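You operate a simulated robot arm through the tools that you are given. There is no shell and no other tool. Be economical: measure what you need, move in short steps, check, and stop when the job is done.

Carry out the task below with a simulated robot arm. There is one attempt and no reset: what you move stays moved.

## Task
Cap the water tank, start the pump unit and open the ballast knob until the cloudy water clears.
Fine: tank cap on before the red switch; shut the ballast knob again; leave the pipe link alone. Where these are worked on the way, their far stop is far enough and under half their travel is too little: ballast knob.

The check looks at the end state, three seconds after you hand in, the way a careful person would. Anything else that was tipped, shoved, dropped, spilled or broken makes it a failure. Lids that push on must go on centred and level and be pressed home; caps that screw on are set level and turned clockwise until they are tight.

## Robot
A 7-joint arm with a two-finger parallel gripper, fixed in place. Base frame: the origin is at the foot of the arm, x ahead of it, y to its left, z up. Units: mm, rad, N and s.
With the tool pointing down near the work surface it reaches from about 280 to 680 mm from the base axis. Its first joint turns from -1.152 to 1.152 rad. Payload 1.57 kg.
The TCP is the grasp point between the finger pads, 30 mm short of the fingertips. In the tool frame z runs along the fingers and y along their closing line. Largest opening 110 mm; finger width 24, thickness 12; the body of the gripper, 48 by 112 mm, starts 78 mm behind the TCP.
Orientation is that of the tool frame in the base frame, as a unit quaternion [x, y, z, w]. With the fingers straight down and closing along the base's y, the tool's x points along the base's -x, its y along +y and its z along -z.

## Interface
- The arm moves only by the tool jog_arm. Its argument "targets" is a list of rows, each an object (a shift or turn left out is 0, a gripper value left out holds the last) with "delta_pos": the shift along the tool's x, y, z in units of 50 mm (1.0 is 50 mm), a list of three; "angular": the turn, a rotation vector about the tool's x, y, z in units of 6 degrees (1.0 is 6 degrees), a list of three; "jaw": the gripper command, from -1 (shut) to 1 (fully open), values between in proportion. In form: [{"delta_pos": [x, y, z], "angular": [wx, wy, wz], "jaw": jaw}, ...]. A call has 1 to 10 rows; each row shifts and turns the commanded pose from where the row before left it, along the tool's axes as they then stand. A call with a number of a shift or a turn outside -1 to 1 is refused whole. Rows are played at 5 a second. More than 50 mm and 0.15 rad between two rows, or a gripper value outside its range, and nothing of the call is played. A pose out of reach is approached as far as the arm can. The call stops where the force on the tool passes 90 N (or 10 N more than at its start, if that is more) or the arm is blocked; 0.2 s more then pass. The fingers move at their own pace (about 108 mm/s each) and stop on an object; they squeeze with about 23 N. The grip force told is the motor's: it shows also when the fingers shut on nothing. Time passes only in rows, and 0.2 s behind the last, so rows that do not move let the fingers close. The reply holds the time, the measured pose of the TCP, the force on the tool along the base axes, the opening and the grip force, in the units named above and with some noise, with the torque about the TCP (base axes, N m) and any sound that the robot's microphone picked up.
- Cameras (640 x 400 px; columns grow to the right, rows downward): "scene" is fixed at [157, -407, 1388.3]; the picture's right is [0.87, -0.50, 0.00], its down [-0.34, -0.59, -0.73] and it looks along [0.36, 0.63, -0.69] (base axes); focal length 375 px, centre (320, 200). "wrist" rides on the gripper at [70, 16, -141] in the tool frame; the picture's right is [-0.23, 0.97, 0.00], its down [-0.85, -0.20, -0.48] and it looks along [-0.47, -0.11, 0.88] (tool axes); focal length 222 px, centre (320, 200). There is no depth. A picture from a camera that has moved, and an enlarged one, comes with that camera's place and axes in the base frame and with its lens. The place of the scene camera against the robot may be out by one fixed shift of up to 25 mm in any direction.
- get_image(camera): a new picture of that camera. No time passes.
- enlarge(camera, box): a new picture of the part [left, top, right, bottom] of that camera's present view, enlarged. No time passes.
- job_done(): hands the job in; it is judged then, once.

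Work in short steps. Places have to be worked out from the pictures, the camera data and where the tool is seen: move nearer, look again, correct. Check each grasp and each placing, and mend what went wrong. You have 120 turns and 84 pictures in all, those below and enlarged ones among them. Open the gripper and draw the arm clear of the work before you hand the job in, unless the task says otherwise; then end with one line.

The tools are called after ">>>" as a command line: name --argument value ..., lists and objects as JSON in quotes. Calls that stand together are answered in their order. jog_arm: Moves the arm, as the interface text tells. Its arguments: {"type":"object","properties":{"targets":{"type":"array","items":{"type":"object","properties":{"delta_pos":{"type":"array","items":{"type":"number"}},"angular":{"type":"array","items":{"type":"number"}},"jaw":{"type":"number"}}}}},"required":["targets"]} The other tools are called the same way: get_image (camera) takes a picture; enlarge (camera, box) takes an enlarged picture of a part of a camera's view; job_done () hands the job in.

At the start:

```text
t: 0.0
tool_pos: [397.4, 232.4, 1000.1]
ee_rot: [0.0, 1.0, 0.0, 0.0]
wrist_force: [0.4, 0.0, 0.2]
torque: [-0.02, 0.06, 0.01]
width: 110.0
grasp_force: 0.0
```

scene: 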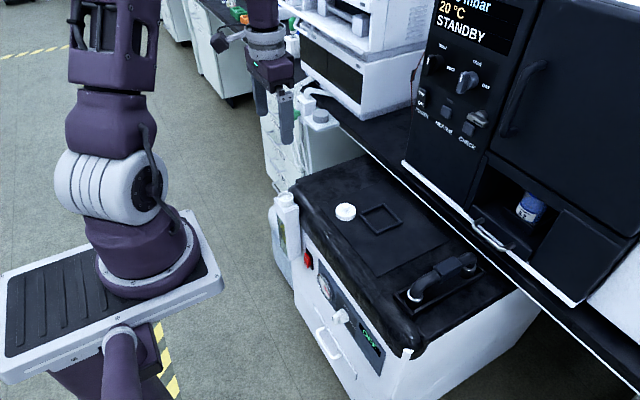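
wrist: 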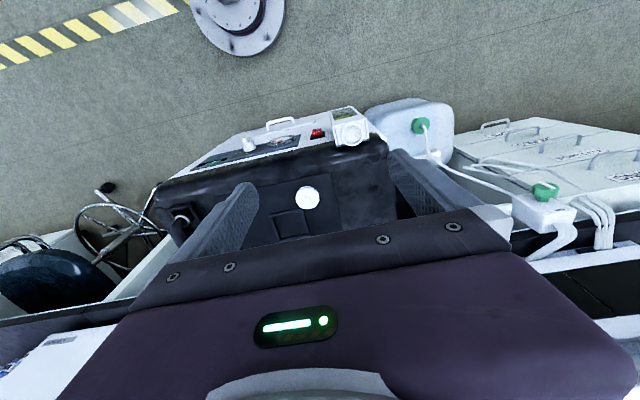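

I start by enlarging the unit in both views to identify the parts.

>>> enlarge --camera "scene" --box '[260, 170, 420, 270]'

>>> enlarge --camera "scene" --box '[290, 250, 450, 350]'

>>> enlarge --camera "wrist" --box '[150, 80, 470, 280]'

```text
4.00 times, centred on (340, 220) of scene
camera zoom: at [157.0, -407.0, 1388.3], right [0.87, -0.5, 0.0], down [-0.34, -0.59, -0.73], along [0.36, 0.63, -0.69], focal length 1500 px, centre (240, 120)
```

zoom: 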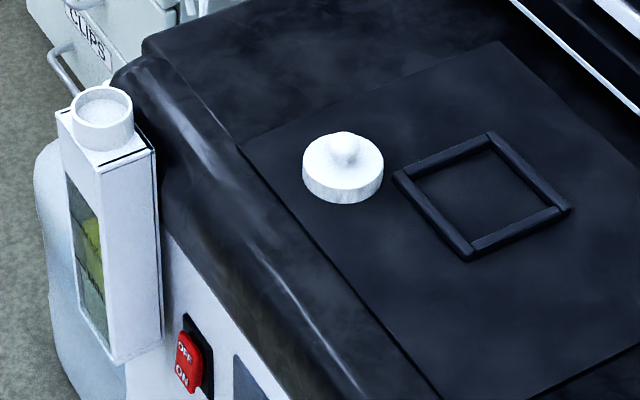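

```text
4.00 times, centred on (370, 300) of scene
camera zoom: at [157.0, -407.0, 1388.3], right [0.87, -0.5, 0.0], down [-0.34, -0.59, -0.73], along [0.36, 0.63, -0.69], focal length 1500 px, centre (120, -200)
```

zoom: 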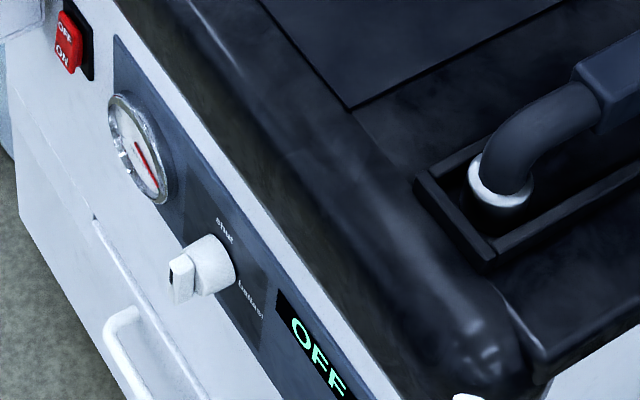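

```text
2.00 times, centred on (310, 180) of wrist
camera zoom: at [328.8, 250.0, 1141.9], right [0.23, 0.97, 0.0], down [0.85, -0.2, 0.48], along [0.47, -0.11, -0.88], focal length 444 px, centre (340, 240)
```

zoom: 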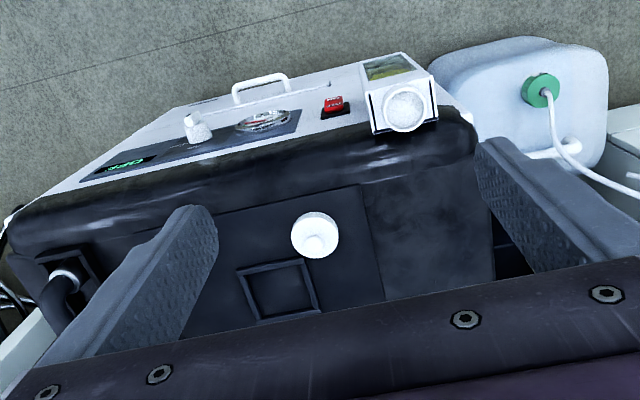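

Triangulating puts the cap near (564, 167, 678) and the tank neck near (449, 294, ~665). I move above the cap at z≈800 for a closer look.

>>> jog_arm --targets '[{"delta_pos": [-0.557, -0.217, 0.667]}, {"delta_pos": [-0.557, -0.217, 0.667]}, {"delta_pos": [-0.557, -0.217, 0.667]}, {"delta_pos": [-0.557, -0.217, 0.667]}, {"delta_pos": [-0.557, -0.217, 0.667]}, {"delta_pos": [-0.557, -0.217, 0.667]}, {}]'

>>> get_image --camera "wrist"

>>> get_image --camera "scene"

```text
t: 1.6
tool_pos: [564.9, 167.4, 799.3]
ee_rot: [0.0, 1.0, 0.0, 0.0]
wrist_force: [-0.3, 0.8, 0.0]
torque: [-0.03, 0.0, 0.04]
width: 109.8
grasp_force: 0.1
```

```text
78 pictures are left
camera wrist: at [496.5, 184.5, 941.3], right [0.23, 0.97, 0.0], down [0.85, -0.2, 0.48], along [0.47, -0.11, -0.88], focal length 222 px, centre (320, 200)
```

wrist: 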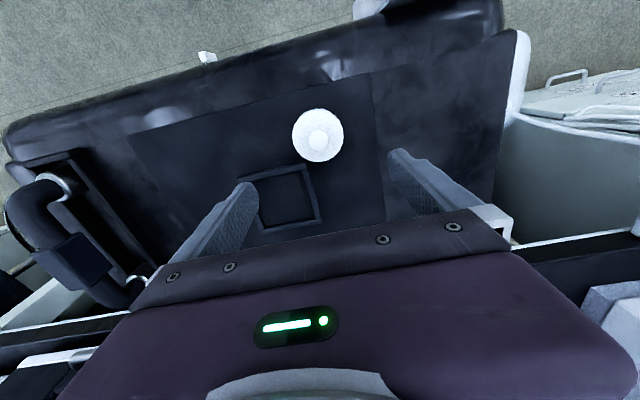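

```text
77 pictures are left
```

scene: 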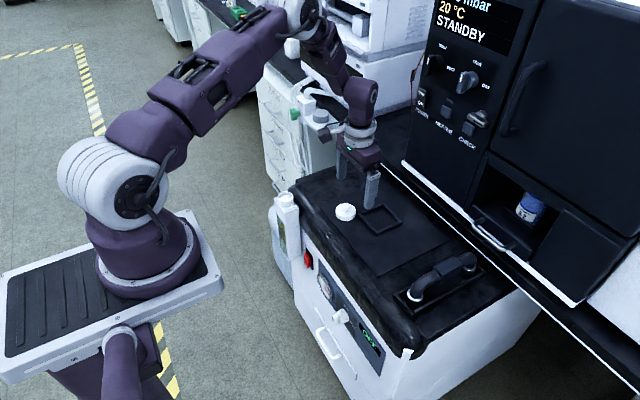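

The cap tip is refined to about (552, 171, 700), disc ≈56 mm wide. Before grasping I go over the tank neck to look at it.

>>> jog_arm --targets '[{"delta_pos": [0.625, 0.615, 0]}, {"delta_pos": [0.625, 0.615, 0]}, {"delta_pos": [0.625, 0.615, 0]}, {"delta_pos": [0.625, 0.615, 0]}, {}]'

>>> get_image --camera "wrist"

>>> enlarge --camera "scene" --box '[260, 180, 340, 230]'

```text
t: 2.8
tool_pos: [439.0, 292.1, 800.7]
ee_rot: [0.001, 1.0, 0.0, 0.001]
wrist_force: [0.2, -1.1, 0.3]
torque: [-0.01, 0.0, 0.0]
width: 110.0
grasp_force: 0.0
```

```text
76 pictures are left
camera wrist: at [370.5, 308.8, 942.7], right [0.23, 0.97, 0.0], down [0.85, -0.2, 0.48], along [0.47, -0.11, -0.88], focal length 222 px, centre (320, 200)
```

wrist: 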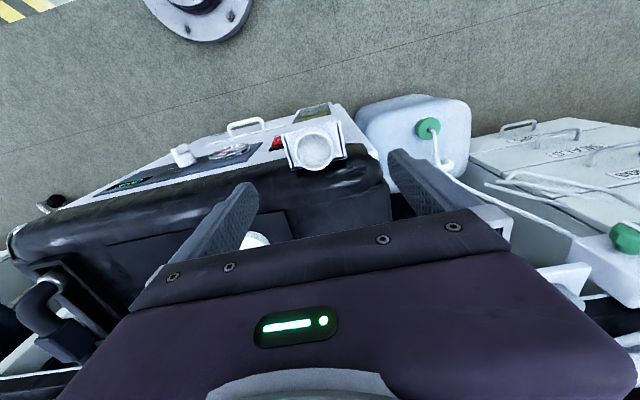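

```text
8.00 times, centred on (300, 205) of scene
camera zoom: at [157.0, -407.0, 1388.3], right [0.87, -0.5, 0.0], down [-0.34, -0.59, -0.73], along [0.36, 0.63, -0.69], focal length 3000 px, centre (480, 160)
```

zoom: 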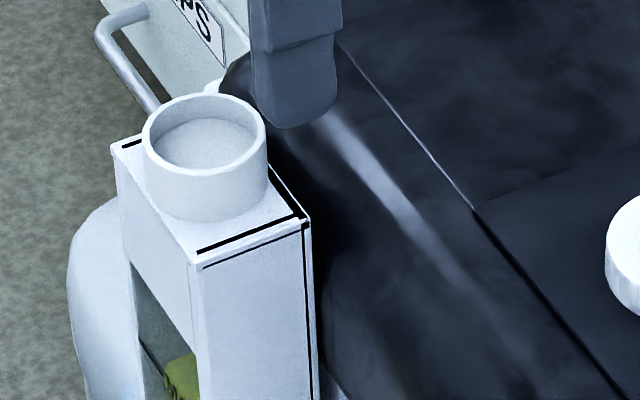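

I enlarge the neck in the wrist view to get a precise pixel.

>>> enlarge --camera "wrist" --box '[240, 90, 400, 190]'

```text
4.00 times, centred on (320, 140) of wrist
camera zoom: at [370.5, 308.8, 942.7], right [0.23, 0.97, 0.0], down [0.85, -0.2, 0.48], along [0.47, -0.11, -0.88], focal length 888 px, centre (320, 440)
```

zoom: 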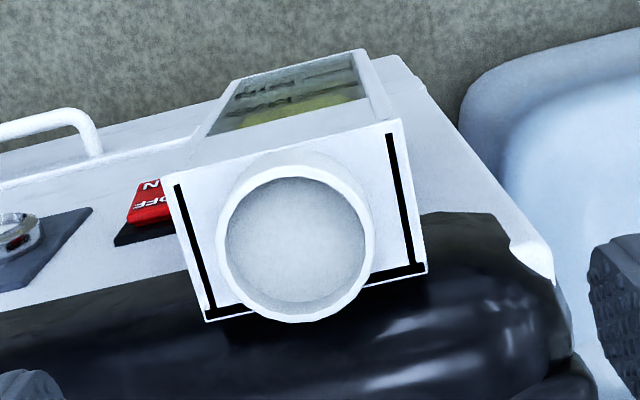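

Two wrist views agree that the neck rim centre is (432.6, 288, 719.7) with outer diameter ≈39 mm. I go over the cap at z≈760 and look again.

>>> jog_arm --targets '[{"delta_pos": [-0.565, -0.605, 0.2]}, {"delta_pos": [-0.565, -0.605, 0.2]}, {"delta_pos": [-0.565, -0.605, 0.2]}, {"delta_pos": [-0.565, -0.605, 0.2]}, {}]'

>>> enlarge --camera "wrist" --box '[160, 50, 480, 250]'

```text
t: 4.0
tool_pos: [552.0, 168.7, 758.5]
ee_rot: [-0.001, 1.0, 0.0, 0.0]
wrist_force: [0.7, 0.1, -0.6]
torque: [0.02, 0.01, -0.04]
width: 110.2
grasp_force: 0.0
```

```text
2.00 times, centred on (320, 150) of wrist
camera zoom: at [483.6, 187.2, 901.1], right [0.23, 0.97, 0.0], down [0.85, -0.2, 0.48], along [0.47, -0.11, -0.88], focal length 444 px, centre (320, 300)
```

zoom: 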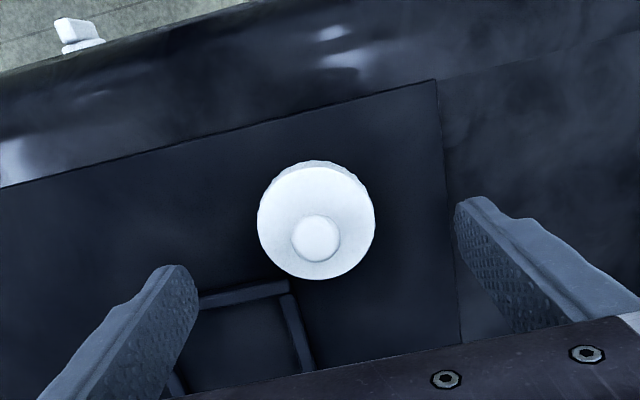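

The cap centre reads about (554.5, 169), and the unit is aligned with the base axes. I descend to TCP z≈708 around the cap.

>>> jog_arm --targets '[{"delta_pos": [-0.04, 0.01, 0.33]}, {"delta_pos": [0, 0, 0.33]}, {"delta_pos": [0, 0, 0.35]}, {}]'

>>> enlarge --camera "wrist" --box '[160, 50, 480, 250]'

>>> enlarge --camera "scene" --box '[305, 180, 385, 230]'

```text
t: 4.7
tool_pos: [554.9, 172.1, 731.7]
ee_rot: [0.0, 1.0, 0.0, 0.0]
wrist_force: [-17.9, 0.4, 34.5]
torque: [0.86, 0.11, 0.66]
width: 107.6
grasp_force: 0.1
stopped in row 3: the force on the tool passed its limit at 136 N (the readings are from after the stop); the commanded pose is now the measured one
```

```text
2.00 times, centred on (320, 150) of wrist
camera zoom: at [486.6, 188.8, 875.0], right [0.23, 0.97, 0.0], down [0.86, -0.2, 0.48], along [0.46, -0.11, -0.88], focal length 444 px, centre (320, 300)
```

zoom: 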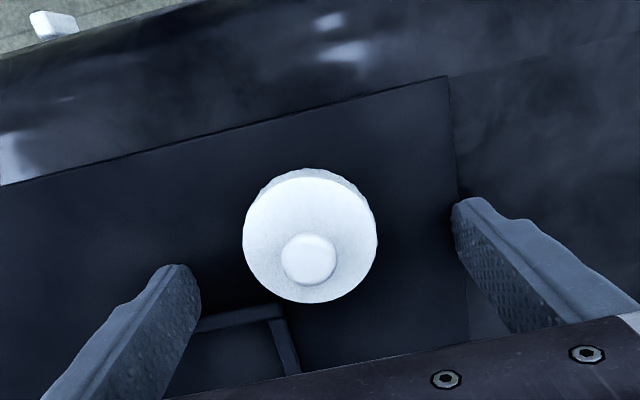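

```text
8.00 times, centred on (345, 205) of scene
camera zoom: at [156.0, -407.2, 1388.3], right [0.87, -0.5, 0.0], down [-0.34, -0.59, -0.73], along [0.36, 0.63, -0.68], focal length 3000 px, centre (120, 160)
```

zoom: 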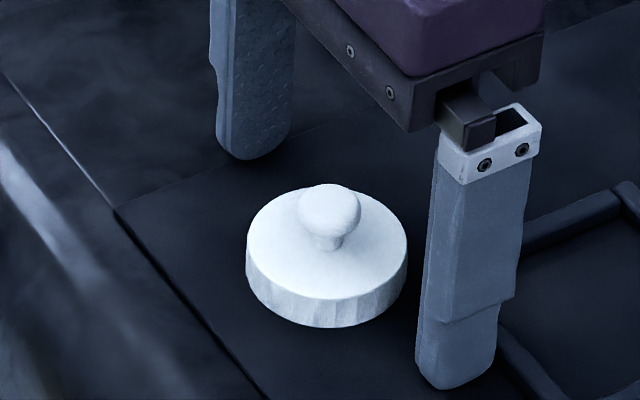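

Fingertips touched the unit top at tip z≈701, so the surface is higher than I judged. Re-solving the rays gives cap centre (545, 171), knob top ≈736. I lift 4 mm, then shift −10 mm in x.

>>> jog_arm --targets '[{"delta_pos": [0, 0, -0.08]}, {"delta_pos": [0.1, 0, 0]}, {"delta_pos": [0.1, 0, 0]}, {}]'

>>> enlarge --camera "wrist" --box '[160, 50, 480, 250]'

```text
t: 5.7
tool_pos: [545.7, 169.8, 734.7]
ee_rot: [-0.001, 1.0, 0.0, 0.001]
wrist_force: [0.1, -0.2, 1.1]
torque: [0.02, 0.0, 0.0]
width: 110.2
grasp_force: 0.1
```

```text
2.00 times, centred on (320, 150) of wrist
camera zoom: at [477.7, 188.1, 877.1], right [0.23, 0.97, 0.0], down [0.86, -0.2, 0.48], along [0.47, -0.11, -0.88], focal length 444 px, centre (320, 300)
```

zoom: 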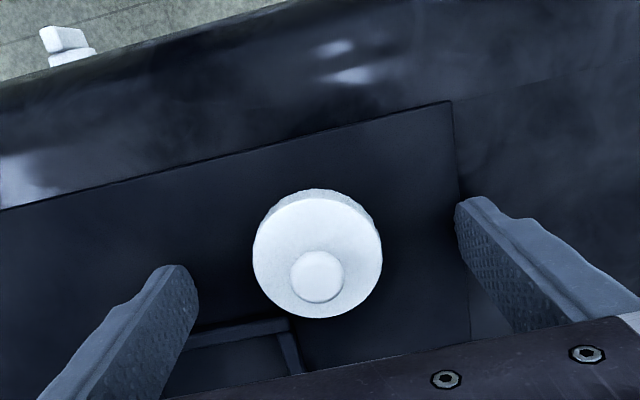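

The cap centre is now (544, 171.5), so I make a 2 mm correction and close on the disc.

>>> jog_arm --targets '[{"delta_pos": [0.035, 0.035, 0.01], "jaw": 0.2}, {"jaw": -0.1}, {"jaw": -1}, {}, {}, {}]'

>>> enlarge --camera "scene" --box '[305, 180, 385, 230]'

>>> enlarge --camera "wrist" --box '[160, 50, 480, 250]'

```text
t: 7.1
tool_pos: [544.6, 173.4, 734.8]
ee_rot: [0.0, 1.0, 0.0, 0.001]
wrist_force: [0.1, -0.4, 2.0]
torque: [-0.03, -0.04, 0.01]
width: 49.5
grasp_force: 23.3
```

```text
8.00 times, centred on (345, 205) of scene
camera zoom: at [157.0, -407.0, 1388.3], right [0.87, -0.5, 0.0], down [-0.34, -0.59, -0.73], along [0.36, 0.63, -0.69], focal length 3000 px, centre (120, 160)
```

zoom: 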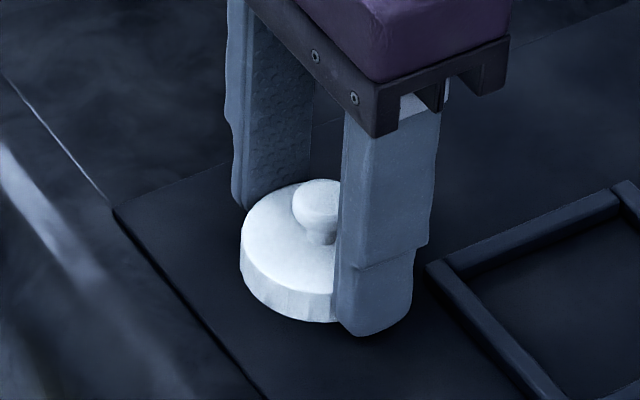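

```text
2.00 times, centred on (320, 150) of wrist
camera zoom: at [475.7, 190.0, 876.8], right [0.23, 0.97, 0.0], down [0.86, -0.2, 0.48], along [0.47, -0.11, -0.88], focal length 444 px, centre (320, 300)
```

zoom: 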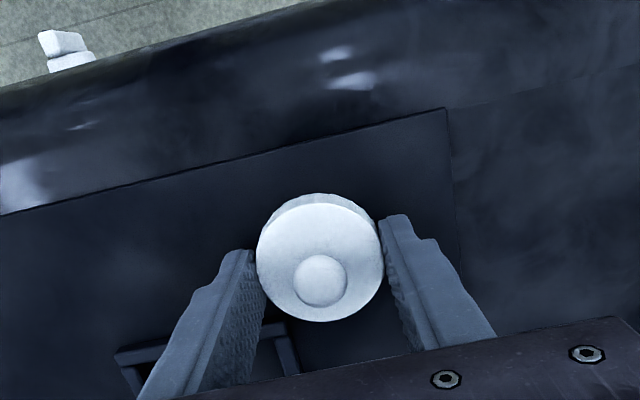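

Cap gripped (49.5 mm). I lift it straight up 60 mm and check it stays level.

>>> jog_arm --targets '[{"delta_pos": [0, 0, -0.2]}, {"delta_pos": [0, 0, -0.5]}, {"delta_pos": [0, 0, -0.8]}, {}]'

>>> jog_arm --targets '[{"delta_pos": [0.55, 0.575, 0]}, {"delta_pos": [0.55, 0.575, 0]}, {"delta_pos": [0.55, 0.575, 0]}, {"delta_pos": [0.55, 0.575, 0]}, {}]'

>>> get_image --camera "wrist"

>>> enlarge --camera "scene" --box '[240, 140, 400, 240]'

```text
t: 8.1
tool_pos: [543.9, 170.7, 810.0]
ee_rot: [0.001, 1.0, 0.0, 0.0]
wrist_force: [0.0, -0.9, 0.0]
torque: [0.01, -0.01, 0.01]
width: 49.4
grasp_force: 22.9
```

```text
t: 9.3
tool_pos: [433.7, 287.6, 809.8]
ee_rot: [0.0, 1.0, 0.0, -0.001]
wrist_force: [-0.4, -0.2, -0.1]
torque: [0.0, 0.01, 0.01]
width: 49.5
grasp_force: 23.1
```

```text
67 pictures are left
camera wrist: at [364.9, 305.3, 952.0], right [0.23, 0.97, 0.0], down [0.86, -0.2, 0.48], along [0.47, -0.11, -0.88], focal length 222 px, centre (320, 200)
```

wrist: 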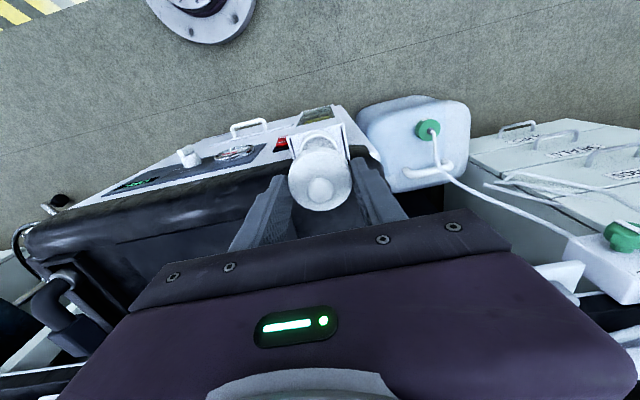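

```text
4.00 times, centred on (320, 190) of scene
camera zoom: at [157.0, -407.0, 1388.3], right [0.87, -0.5, 0.0], down [-0.34, -0.59, -0.73], along [0.36, 0.63, -0.69], focal length 1500 px, centre (320, 240)
```

zoom: 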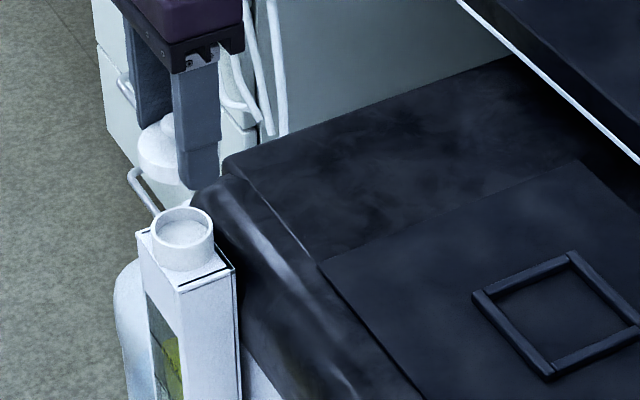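

Using cap-known-position to calibrate the scene shift (≈[-7, 21, 13]), the neck top is at about (431.5, 288, 723). I lower to just above it (cap bottom ≈ 735) and look.

>>> jog_arm --targets '[{"delta_pos": [0.03, 0.01, 0.3]}, {"delta_pos": [0, 0, 0.3]}, {"delta_pos": [0, 0, 0.2]}, {}]'

>>> enlarge --camera "wrist" --box '[240, 90, 400, 190]'

>>> enlarge --camera "scene" --box '[250, 170, 330, 220]'

```text
t: 10.3
tool_pos: [432.6, 288.9, 770.3]
ee_rot: [0.001, 1.0, 0.001, 0.001]
wrist_force: [-0.7, 0.7, -1.4]
torque: [0.02, 0.01, 0.03]
width: 49.5
grasp_force: 22.9
```

```text
4.00 times, centred on (320, 140) of wrist
camera zoom: at [364.3, 306.1, 911.3], right [0.23, 0.97, 0.0], down [0.86, -0.2, 0.48], along [0.47, -0.11, -0.88], focal length 888 px, centre (320, 440)
```

zoom: 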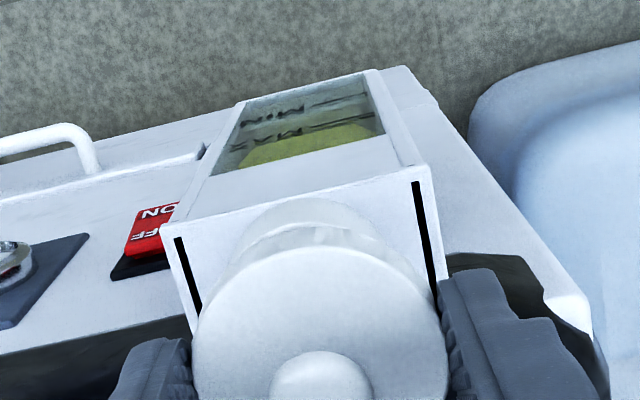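

```text
8.00 times, centred on (290, 195) of scene
camera zoom: at [157.0, -407.0, 1388.3], right [0.87, -0.5, 0.0], down [-0.34, -0.59, -0.73], along [0.36, 0.63, -0.69], focal length 3000 px, centre (560, 240)
```

zoom: 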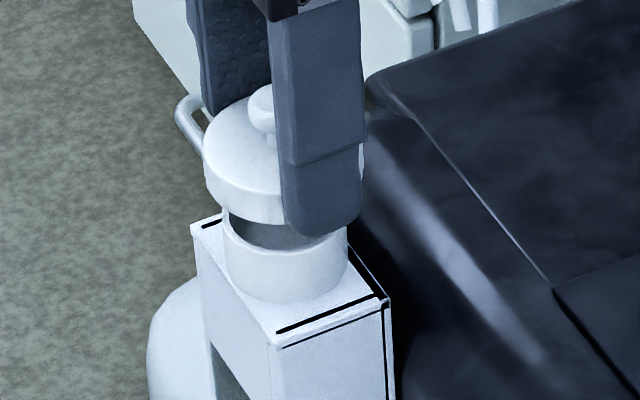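

In both views the cap is centred over the neck within about 1 mm. I lower in small steps watching force.

>>> jog_arm --targets '[{"delta_pos": [0, 0, 0.08]}, {"delta_pos": [0, 0, 0.08]}, {"delta_pos": [0, 0, 0.06]}, {}]'

>>> jog_arm --targets '[{"delta_pos": [0, 0, 0.04]}, {"delta_pos": [0, 0, 0.04]}, {}]'

>>> enlarge --camera "scene" --box '[250, 170, 330, 220]'

```text
t: 11.3
tool_pos: [432.7, 288.1, 758.2]
ee_rot: [0.0, 1.0, 0.0, 0.0]
wrist_force: [0.6, -0.9, -0.8]
torque: [0.0, -0.01, 0.03]
width: 49.7
grasp_force: 23.0
```

```text
t: 12.1
tool_pos: [432.2, 287.6, 755.1]
ee_rot: [0.0, 1.0, 0.0, 0.0]
wrist_force: [0.5, -1.1, -0.7]
torque: [-0.01, 0.0, -0.01]
width: 49.8
grasp_force: 22.7
```

```text
8.00 times, centred on (290, 195) of scene
camera zoom: at [157.0, -407.0, 1388.3], right [0.87, -0.5, 0.0], down [-0.34, -0.59, -0.73], along [0.36, 0.63, -0.69], focal length 3000 px, centre (560, 240)
```

zoom: 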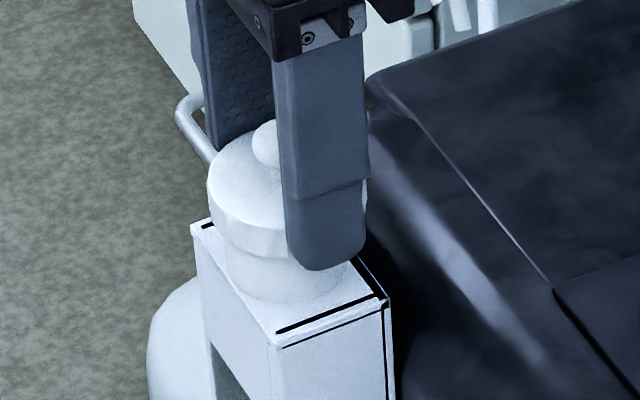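

No contact yet. Continue down in 3 mm steps.

>>> jog_arm --targets '[{"delta_pos": [0, 0, 0.04]}, {"delta_pos": [0, 0, 0.04]}, {}]'

>>> jog_arm --targets '[{"delta_pos": [0, 0, 0.04]}, {"delta_pos": [0, 0, 0.04]}, {}]'

>>> enlarge --camera "scene" --box '[250, 170, 330, 220]'

```text
t: 12.9
tool_pos: [433.4, 289.7, 751.8]
ee_rot: [-0.001, 1.0, 0.0, 0.001]
wrist_force: [-2.8, 1.8, 20.2]
torque: [-0.09, 0.48, -0.07]
width: 49.7
grasp_force: 22.8
```

```text
t: 13.7
tool_pos: [432.8, 287.6, 747.5]
ee_rot: [0.0, 1.0, -0.001, 0.0]
wrist_force: [0.4, 0.6, -0.7]
torque: [0.01, -0.04, 0.0]
width: 49.8
grasp_force: 23.1
```

```text
8.00 times, centred on (290, 195) of scene
camera zoom: at [157.0, -407.0, 1388.3], right [0.87, -0.5, 0.0], down [-0.34, -0.59, -0.73], along [0.36, 0.63, -0.69], focal length 3000 px, centre (560, 240)
```

zoom: 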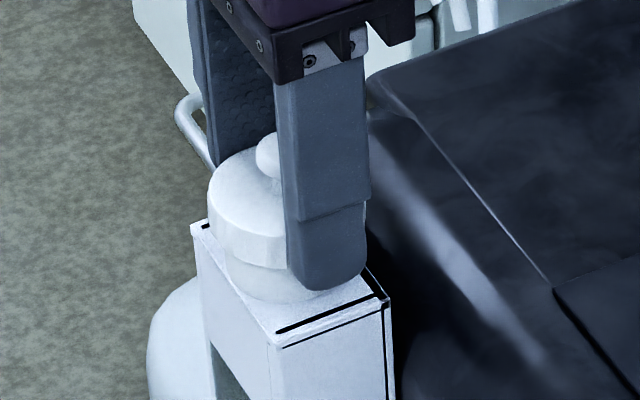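

It touched briefly (20 N) and then went over. I continue down.

>>> jog_arm --targets '[{"delta_pos": [0, 0, 0.04]}, {"delta_pos": [0, 0, 0.04]}, {}]'

>>> jog_arm --targets '[{"delta_pos": [0, 0, 0.04]}, {"delta_pos": [0, 0, 0.04]}, {}]'

>>> enlarge --camera "scene" --box '[250, 170, 330, 220]'

>>> enlarge --camera "wrist" --box '[240, 90, 400, 190]'

```text
t: 14.5
tool_pos: [433.5, 287.7, 743.3]
ee_rot: [0.0, 1.0, -0.001, 0.0]
wrist_force: [-0.4, 0.4, -0.8]
torque: [-0.01, 0.01, 0.01]
width: 49.6
grasp_force: 22.7
```

```text
t: 15.3
tool_pos: [432.3, 286.6, 739.9]
ee_rot: [0.001, 1.0, -0.002, -0.002]
wrist_force: [-13.7, -10.8, 23.3]
torque: [-0.33, 0.26, -0.06]
width: 49.8
grasp_force: 23.1
heard: snap
```

```text
8.00 times, centred on (290, 195) of scene
camera zoom: at [156.4, -407.4, 1388.2], right [0.87, -0.5, 0.0], down [-0.34, -0.59, -0.73], along [0.36, 0.63, -0.68], focal length 3000 px, centre (560, 240)
```

zoom: 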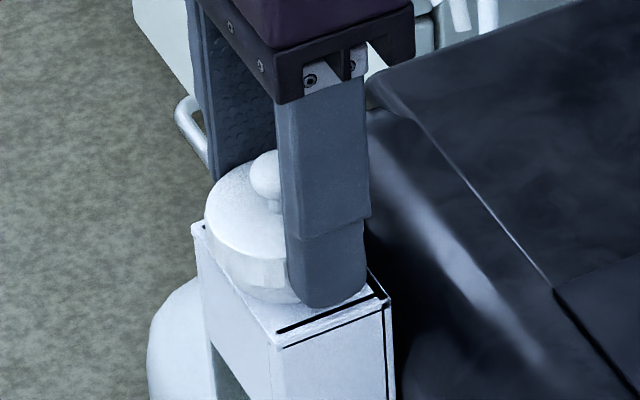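

```text
4.00 times, centred on (320, 140) of wrist
camera zoom: at [363.7, 304.8, 881.4], right [0.23, 0.97, 0.0], down [0.86, -0.2, 0.48], along [0.46, -0.11, -0.88], focal length 888 px, centre (320, 440)
```

zoom: 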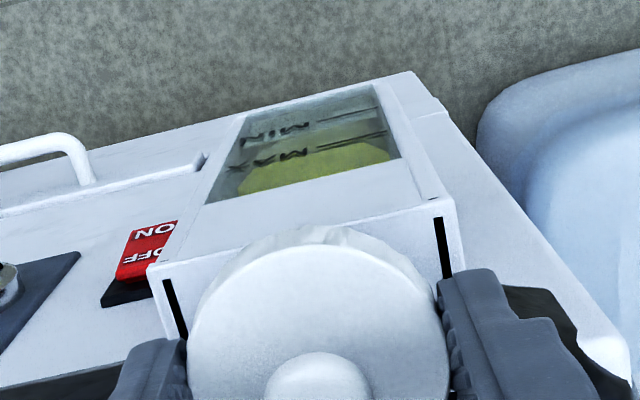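

A "snap" was heard: the cap is on. I release and back off upward, then inspect it.

>>> jog_arm --targets '[{"delta_pos": [0, 0, -0.01], "jaw": 0.3}, {}, {"delta_pos": [0, 0, -0.3]}, {"delta_pos": [0, 0, -0.7]}, {"delta_pos": [0, 0, -0.7]}, {}]'

>>> enlarge --camera "scene" --box '[250, 180, 330, 230]'

>>> get_image --camera "wrist"

```text
t: 16.7
tool_pos: [434.0, 287.5, 825.0]
ee_rot: [0.0, 1.0, -0.001, 0.001]
wrist_force: [-1.2, 0.5, -0.2]
torque: [0.02, -0.01, -0.01]
width: 71.6
grasp_force: 0.1
```

```text
8.00 times, centred on (290, 205) of scene
camera zoom: at [157.0, -407.0, 1388.3], right [0.87, -0.5, 0.0], down [-0.34, -0.59, -0.73], along [0.36, 0.63, -0.69], focal length 3000 px, centre (560, 160)
```

zoom: 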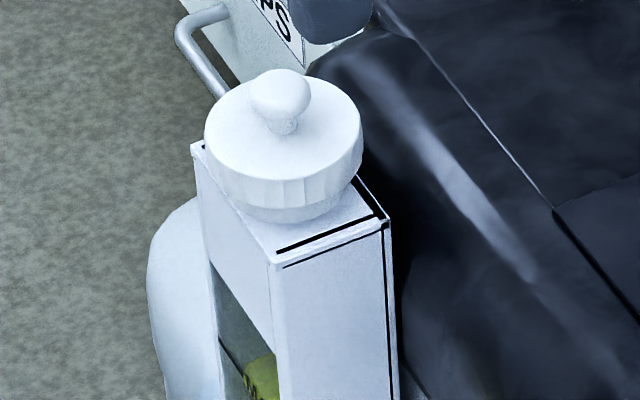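

```text
58 pictures are left
camera wrist: at [364.6, 305.7, 966.8], right [0.23, 0.97, 0.0], down [0.86, -0.2, 0.48], along [0.47, -0.11, -0.88], focal length 222 px, centre (320, 200)
```

wrist: 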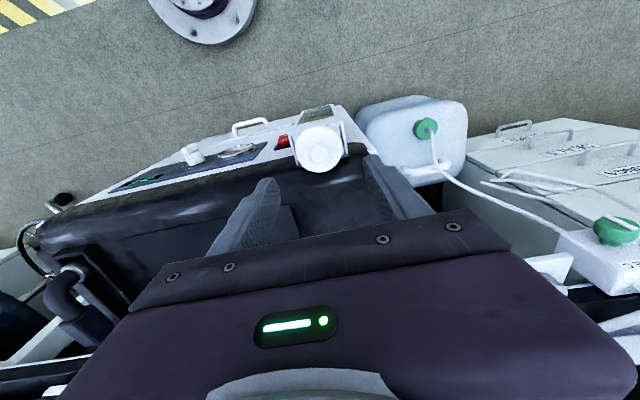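

The cap sits level. To be sure it is pressed home, I shut the fingers and press gently on the knob centre.

>>> jog_arm --targets '[{"delta_pos": [0.03, 0.01, 0.4], "jaw": -1}, {"delta_pos": [0, 0, 0.4]}, {}, {"delta_pos": [0, 0, 0.12]}, {}]'

>>> enlarge --camera "wrist" --box '[240, 90, 400, 190]'

```text
t: 17.9
tool_pos: [432.1, 288.6, 779.7]
ee_rot: [0.0, 1.0, 0.001, 0.0]
wrist_force: [0.4, 0.6, -0.3]
torque: [0.02, 0.04, -0.02]
width: 0.3
grasp_force: 21.2
```

```text
4.00 times, centred on (320, 140) of wrist
camera zoom: at [362.8, 306.1, 920.1], right [0.23, 0.97, 0.0], down [0.86, -0.2, 0.48], along [0.47, -0.11, -0.88], focal length 888 px, centre (320, 440)
```

zoom: 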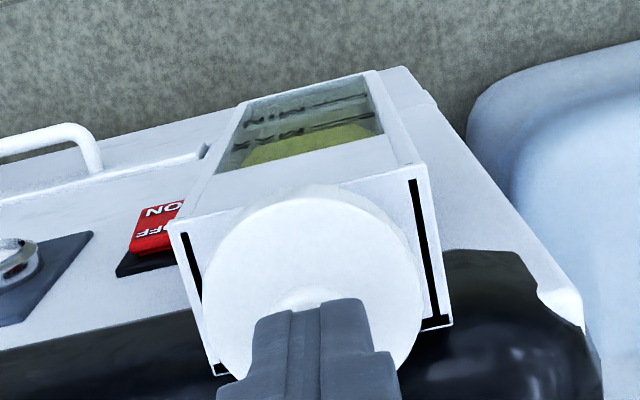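

Fingertips are just above the knob. I press down in 2 mm steps.

>>> jog_arm --targets '[{"delta_pos": [0, 0, 0.06]}, {"delta_pos": [0, 0, 0.04]}, {}]'

>>> jog_arm --targets '[{"delta_pos": [0, 0, 0.04]}, {"delta_pos": [0, 0, 0.03]}, {}]'

```text
t: 18.7
tool_pos: [430.9, 289.1, 773.9]
ee_rot: [-0.001, 1.0, 0.0, 0.0]
wrist_force: [0.8, -0.7, 0.3]
torque: [-0.03, 0.0, 0.0]
width: 0.0
grasp_force: 21.6
```

```text
t: 19.5
tool_pos: [430.9, 288.7, 772.0]
ee_rot: [0.001, 1.0, 0.0, 0.0]
wrist_force: [-12.3, -9.7, 69.4]
torque: [-0.4, 0.39, -0.02]
width: 0.2
grasp_force: 21.3
```

No give at 69 N: cap is home. The switch is at about (445, 219, 558), and the knob roughly (441, 26, 520) on the front face. I back off up and toward the robot to view the front panel.

>>> jog_arm --targets '[{"delta_pos": [0, 0, -0.8]}, {"delta_pos": [0.7, -0.6, 0]}, {"delta_pos": [0.7, -0.6, 0]}, {"delta_pos": [0.6, -0.7, 0]}, {"delta_pos": [0.4, -0.7, 0]}, {"angular": [0, -1, 0]}, {"angular": [0, -1, 0]}, {"angular": [0, -1, 0]}, {"angular": [0, -1, 0]}, {}]'

>>> get_image --camera "wrist"

>>> get_image --camera "scene"

```text
t: 21.7
tool_pos: [311.8, 158.1, 810.8]
ee_rot: [0.0, 0.978, -0.001, 0.208]
wrist_force: [0.4, 0.3, 0.3]
torque: [0.02, 0.01, 0.0]
width: 0.0
grasp_force: 21.2
```

```text
56 pictures are left
camera wrist: at [191.1, 176.0, 911.5], right [0.21, 0.97, 0.09], down [0.59, -0.2, 0.79], along [0.78, -0.11, -0.61], focal length 222 px, centre (320, 200)
```

wrist: 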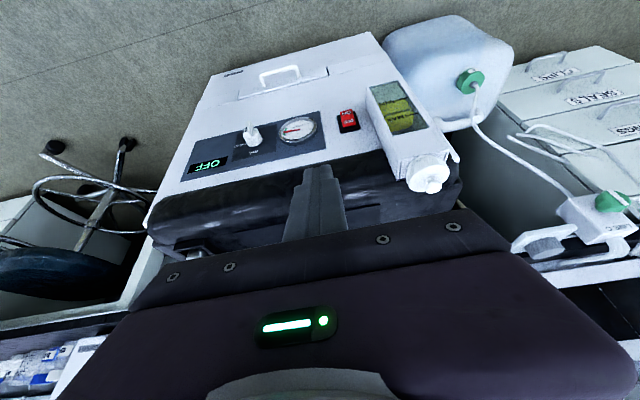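

```text
55 pictures are left
```

scene: 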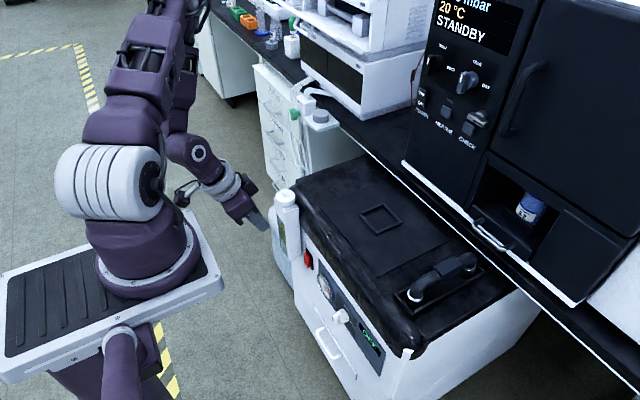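

A good view of the panel; enlarging for details.

>>> enlarge --camera "wrist" --box '[180, 80, 340, 180]'

>>> enlarge --camera "wrist" --box '[310, 70, 470, 200]'

```text
4.00 times, centred on (260, 130) of wrist
camera zoom: at [191.1, 176.0, 911.5], right [0.21, 0.97, 0.09], down [0.59, -0.2, 0.79], along [0.78, -0.11, -0.61], focal length 888 px, centre (560, 480)
```

zoom: 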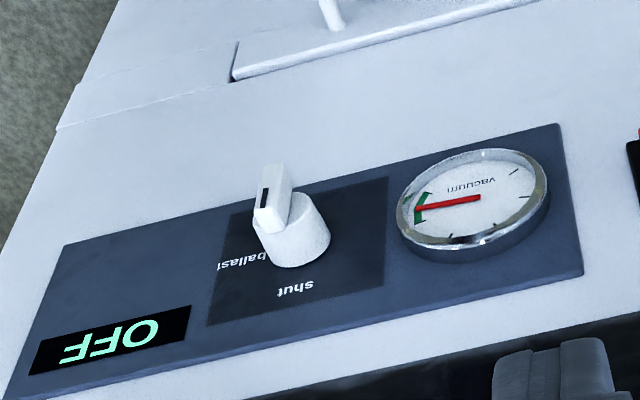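

```text
3.08 times, centred on (390, 135) of wrist
camera zoom: at [191.1, 176.0, 911.5], right [0.21, 0.97, 0.09], down [0.59, -0.2, 0.79], along [0.78, -0.11, -0.61], focal length 684 px, centre (105, 400)
```

zoom: 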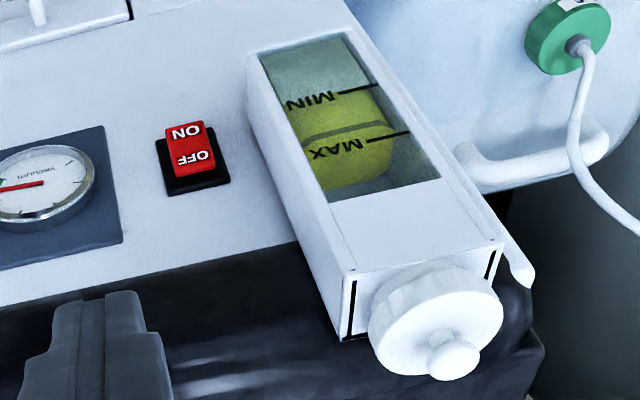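

The rocker centre is about (452, 211, 518), with ON the lower half. The knob bar is about (431, 18, 505), standing vertical at "shut" with "ballast" clockwise. I move lower in front of the switch, then tilt the tool to horizontal.

>>> jog_arm --targets '[{"delta_pos": [-0.015, 0.265, 0.83]}, {"delta_pos": [-0.015, 0.265, 0.83]}, {"delta_pos": [-0.015, 0.265, 0.83]}, {"delta_pos": [-0.015, 0.265, 0.83]}, {"angular": [0, -1, 0]}, {"angular": [0, -1, 0]}, {"angular": [0, -1, 0]}, {"angular": [0, -1, 0]}, {}]'

>>> jog_arm --targets '[{"angular": [0, -1, 0]}, {"angular": [0, -1, 0]}, {"angular": [0, -1, 0]}, {"angular": [0, -1, 0]}, {"angular": [0, -1, 0]}, {"angular": [0, -1, 0]}, {"angular": [0, -1, 0]}, {}]'

>>> get_image --camera "wrist"

>>> get_image --camera "scene"

```text
t: 23.7
tool_pos: [381.1, 210.0, 660.0]
ee_rot: [0.001, 0.914, -0.001, 0.406]
wrist_force: [-0.9, 0.0, -0.4]
torque: [0.01, 0.04, -0.01]
width: 0.1
grasp_force: 21.7
```

```text
t: 25.5
tool_pos: [397.8, 219.6, 707.9]
ee_rot: [0.0, 0.708, -0.001, 0.707]
wrist_force: [-0.2, 0.9, 0.0]
torque: [-0.02, 0.0, 0.01]
width: 0.1
grasp_force: 21.7
out of reach, approached as far as the arm can: row 6, 7
```

```text
52 pictures are left
camera wrist: at [257.0, 236.8, 637.9], right [0.0, 0.97, 0.23], down [-0.48, -0.2, 0.86], along [0.88, -0.11, 0.47], focal length 222 px, centre (320, 200)
```

wrist: 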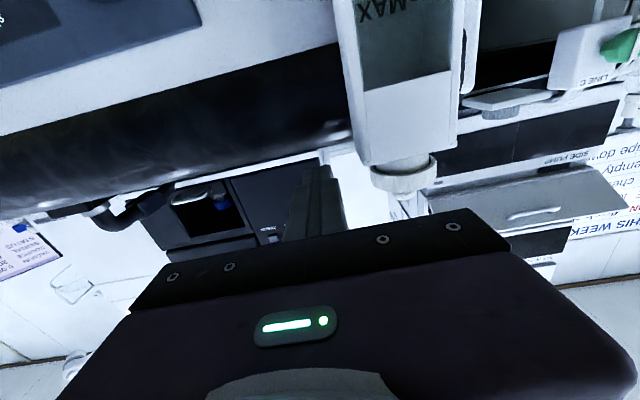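

```text
51 pictures are left
```

scene: 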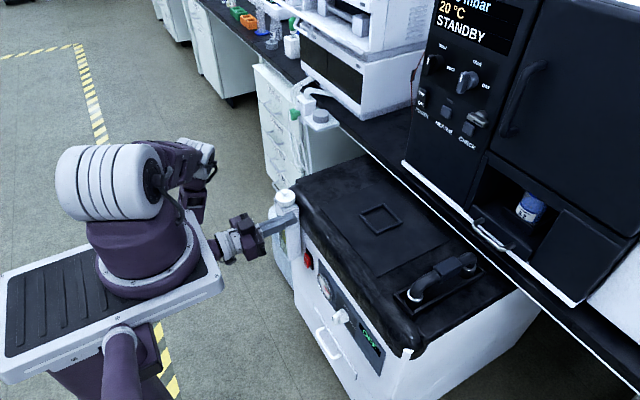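

The horizontal tool is out of reach here, so I'll work with a partial tilt. I turn back to about 48° and see where the TCP stands.

>>> jog_arm --targets '[{"angular": [0, 1, 0]}, {"angular": [0, 1, 0]}, {"angular": [0, 1, 0]}, {"angular": [0, 1, 0]}, {"angular": [0, 1, 0]}, {"angular": [0, 1, 0]}, {"angular": [0, 1, 0]}, {}]'

>>> get_image --camera "wrist"

```text
t: 27.3
tool_pos: [396.9, 218.9, 706.9]
ee_rot: [0.0, 0.914, 0.0, 0.405]
wrist_force: [-0.3, -0.3, 0.9]
torque: [0.01, 0.04, 0.02]
width: 0.0
grasp_force: 21.3
```

```text
50 pictures are left
camera wrist: at [246.7, 236.7, 750.5], right [0.15, 0.97, 0.17], down [0.22, -0.2, 0.96], along [0.96, -0.11, -0.24], focal length 222 px, centre (320, 200)
```

wrist: 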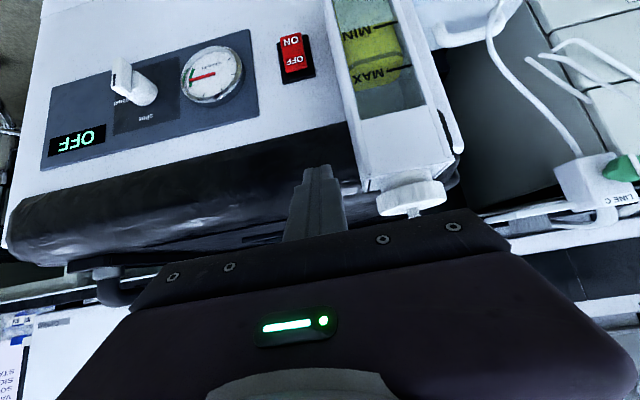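

I enlarge panel parts from this vantage to refine positions.

>>> enlarge --camera "wrist" --box '[40, 20, 200, 120]'

>>> enlarge --camera "wrist" --box '[220, 0, 380, 100]'

```text
4.00 times, centred on (120, 70) of wrist
camera zoom: at [246.7, 236.7, 750.5], right [0.15, 0.97, 0.17], down [0.22, -0.2, 0.96], along [0.96, -0.11, -0.24], focal length 888 px, centre (1120, 720)
```

zoom: 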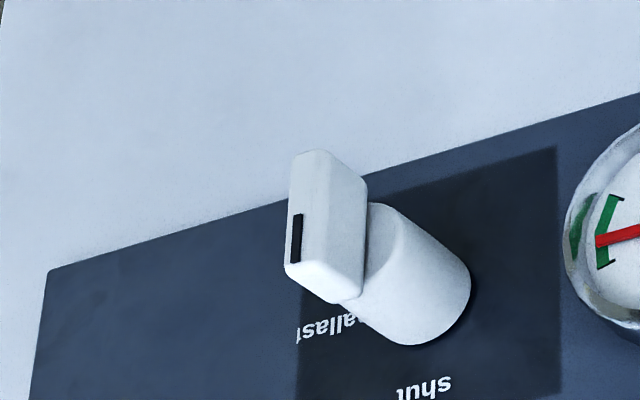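

```text
4.00 times, centred on (300, 50) of wrist
camera zoom: at [246.7, 236.7, 750.5], right [0.15, 0.97, 0.17], down [0.22, -0.2, 0.96], along [0.96, -0.11, -0.24], focal length 888 px, centre (400, 800)
```

zoom: 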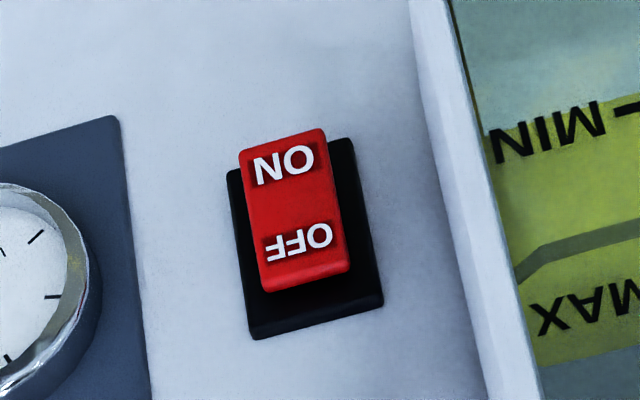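

Refined: switch centre (452, 213, 519), ON half ≈ (450, 213, 506). The knob axis is at y≈17, z≈520, with its bar at x≈418–436. I lower to a standoff in front of the ON half.

>>> jog_arm --targets '[{"delta_pos": [0.665, -0.03, 0.535]}, {"delta_pos": [0.665, -0.03, 0.535]}, {"delta_pos": [0.665, -0.03, 0.535]}, {"delta_pos": [0.665, -0.03, 0.535]}, {}]'

>>> get_image --camera "wrist"

>>> enlarge --camera "scene" --box '[230, 210, 390, 310]'

```text
t: 28.5
tool_pos: [386.9, 214.1, 538.4]
ee_rot: [0.0, 0.914, -0.001, 0.406]
wrist_force: [0.2, 0.9, 0.5]
torque: [0.01, -0.04, 0.02]
width: 0.1
grasp_force: 20.8
```

```text
47 pictures are left
camera wrist: at [237.2, 231.6, 582.0], right [0.15, 0.97, 0.17], down [0.22, -0.2, 0.96], along [0.96, -0.11, -0.24], focal length 222 px, centre (320, 200)
```

wrist: 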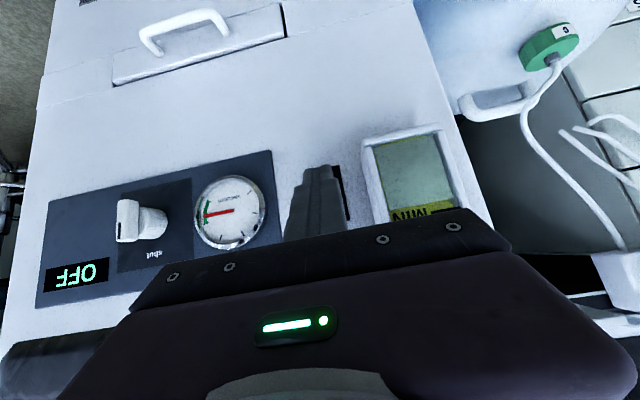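

```text
4.00 times, centred on (310, 260) of scene
camera zoom: at [157.0, -407.0, 1388.3], right [0.87, -0.5, 0.0], down [-0.34, -0.59, -0.73], along [0.36, 0.63, -0.69], focal length 1500 px, centre (360, -40)
```

zoom: 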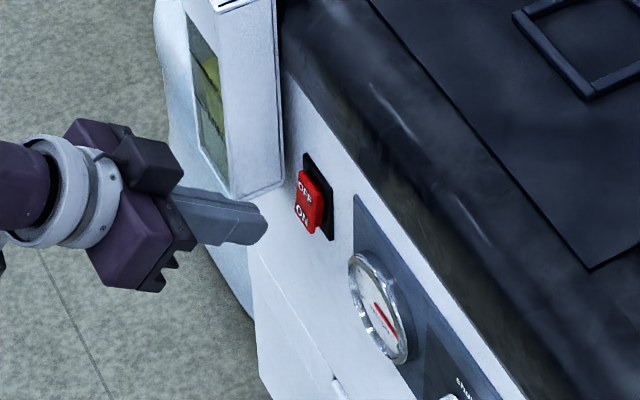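

I enlarge the knob from this level viewpoint to settle its height before pressing.

>>> enlarge --camera "wrist" --box '[80, 160, 240, 260]'

```text
4.00 times, centred on (160, 210) of wrist
camera zoom: at [237.2, 231.6, 582.0], right [0.15, 0.97, 0.17], down [0.22, -0.2, 0.96], along [0.96, -0.11, -0.24], focal length 888 px, centre (960, 160)
```

zoom: 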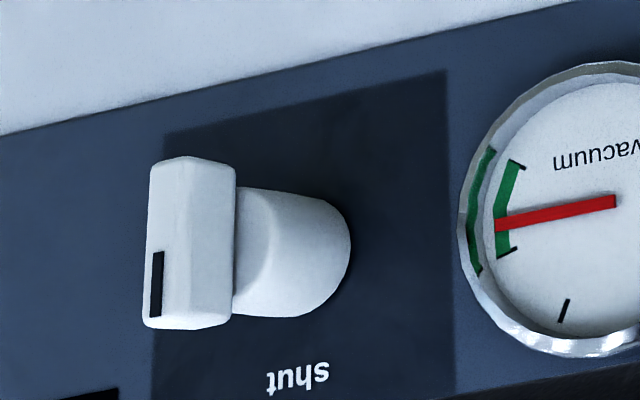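

All views agree on the knob: bar centre (y≈18.5, z≈517.5), x≈417–431, ends z 499–536. Now I go to (405, 213, 515) and creep forward onto the ON half.

>>> jog_arm --targets '[{"delta_pos": [0.05, -0.01, 0.288]}, {"delta_pos": [0.05, -0.01, 0.288]}, {}]'

>>> enlarge --camera "scene" --box '[270, 230, 350, 280]'

```text
t: 29.3
tool_pos: [405.7, 214.7, 537.6]
ee_rot: [0.0, 0.914, 0.0, 0.406]
wrist_force: [-0.4, 0.0, 0.4]
torque: [-0.01, -0.01, 0.0]
width: 0.0
grasp_force: 21.1
out of reach, approached as far as the arm can: row 1, 2
```

```text
8.00 times, centred on (310, 255) of scene
camera zoom: at [157.0, -407.0, 1388.3], right [0.87, -0.5, 0.0], down [-0.34, -0.59, -0.73], along [0.36, 0.63, -0.69], focal length 3000 px, centre (400, -240)
```

zoom: 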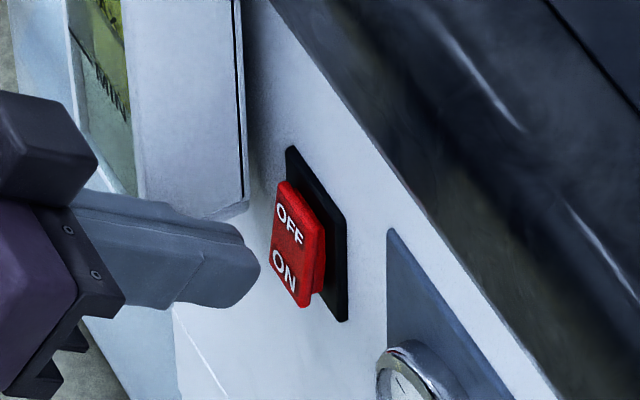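

At 48° tilt the arm can't go lower. I reduce the tilt to 30° and lower to z≈526.

>>> jog_arm --targets '[{"angular": [0, 1, 0]}, {"angular": [0, 1, 0]}, {"angular": [0, 1, 0]}, {"delta_pos": [0.116, -0.03, 0.2]}, {}]'

>>> enlarge --camera "scene" --box '[270, 230, 350, 280]'

```text
t: 30.5
tool_pos: [407.3, 214.5, 524.0]
ee_rot: [0.0, 0.966, -0.001, 0.258]
wrist_force: [-0.3, 0.8, -0.1]
torque: [0.0, 0.01, 0.02]
width: 0.1
grasp_force: 21.7
```

```text
8.00 times, centred on (310, 255) of scene
camera zoom: at [157.0, -407.0, 1388.3], right [0.87, -0.5, 0.0], down [-0.34, -0.59, -0.73], along [0.36, 0.63, -0.69], focal length 3000 px, centre (400, -240)
```

zoom: 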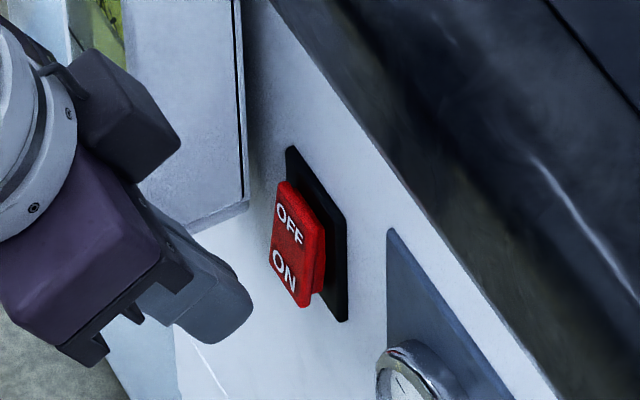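

The tank's side may be close to the gripper body when pushing, so I use 36° tilt and shift to y≈207 for clearance, then look.

>>> jog_arm --targets '[{"delta_pos": [0, -0.15, 0], "angular": [0, -1, 0]}, {"delta_pos": [-0.06, 0, 0.05]}, {}]'

>>> get_image --camera "wrist"

```text
t: 31.3
tool_pos: [411.5, 206.3, 524.4]
ee_rot: [0.001, 0.951, -0.001, 0.309]
wrist_force: [-0.7, 0.8, 0.5]
torque: [0.04, -0.01, -0.02]
width: 0.2
grasp_force: 21.6
```

```text
42 pictures are left
camera wrist: at [272.4, 224.4, 598.8], right [0.18, 0.97, 0.13], down [0.41, -0.2, 0.89], along [0.89, -0.11, -0.44], focal length 222 px, centre (320, 200)
```

wrist: 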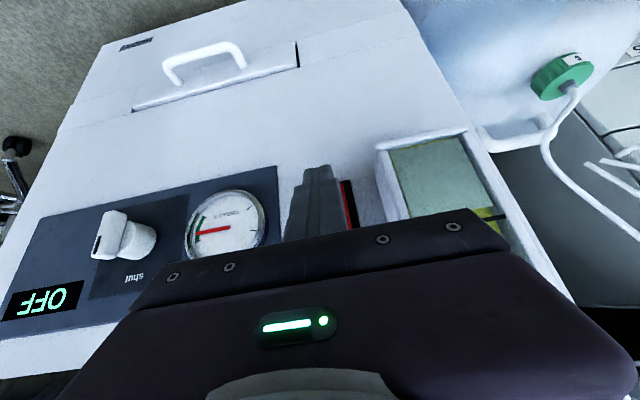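

Fingers are aligned with the rocker's lower half. I push forward in 4 mm steps.

>>> jog_arm --targets '[{"delta_pos": [-0.065, 0, 0.047]}, {"delta_pos": [-0.065, 0, 0.047]}, {}]'

>>> jog_arm --targets '[{"delta_pos": [-0.05, 0, 0.035]}, {}]'

>>> enlarge --camera "scene" --box '[270, 230, 350, 280]'

```text
t: 32.1
tool_pos: [418.6, 206.6, 525.0]
ee_rot: [0.001, 0.951, -0.001, 0.309]
wrist_force: [-0.2, 0.1, 0.2]
torque: [0.03, -0.07, 0.0]
width: 0.2
grasp_force: 21.0
```

```text
t: 32.7
tool_pos: [421.5, 207.2, 524.1]
ee_rot: [0.0, 0.951, -0.001, 0.309]
wrist_force: [-6.1, 1.4, 0.8]
torque: [-0.03, 0.12, 0.04]
width: 0.1
grasp_force: 21.5
```

```text
8.00 times, centred on (310, 255) of scene
camera zoom: at [156.9, -407.0, 1388.3], right [0.87, -0.5, 0.0], down [-0.34, -0.59, -0.73], along [0.36, 0.63, -0.69], focal length 3000 px, centre (400, -240)
```

zoom: 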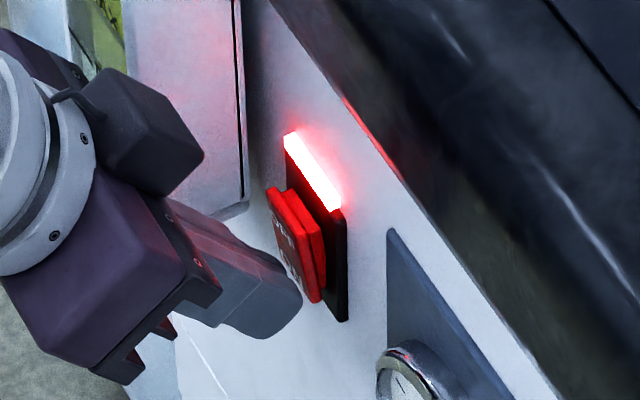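

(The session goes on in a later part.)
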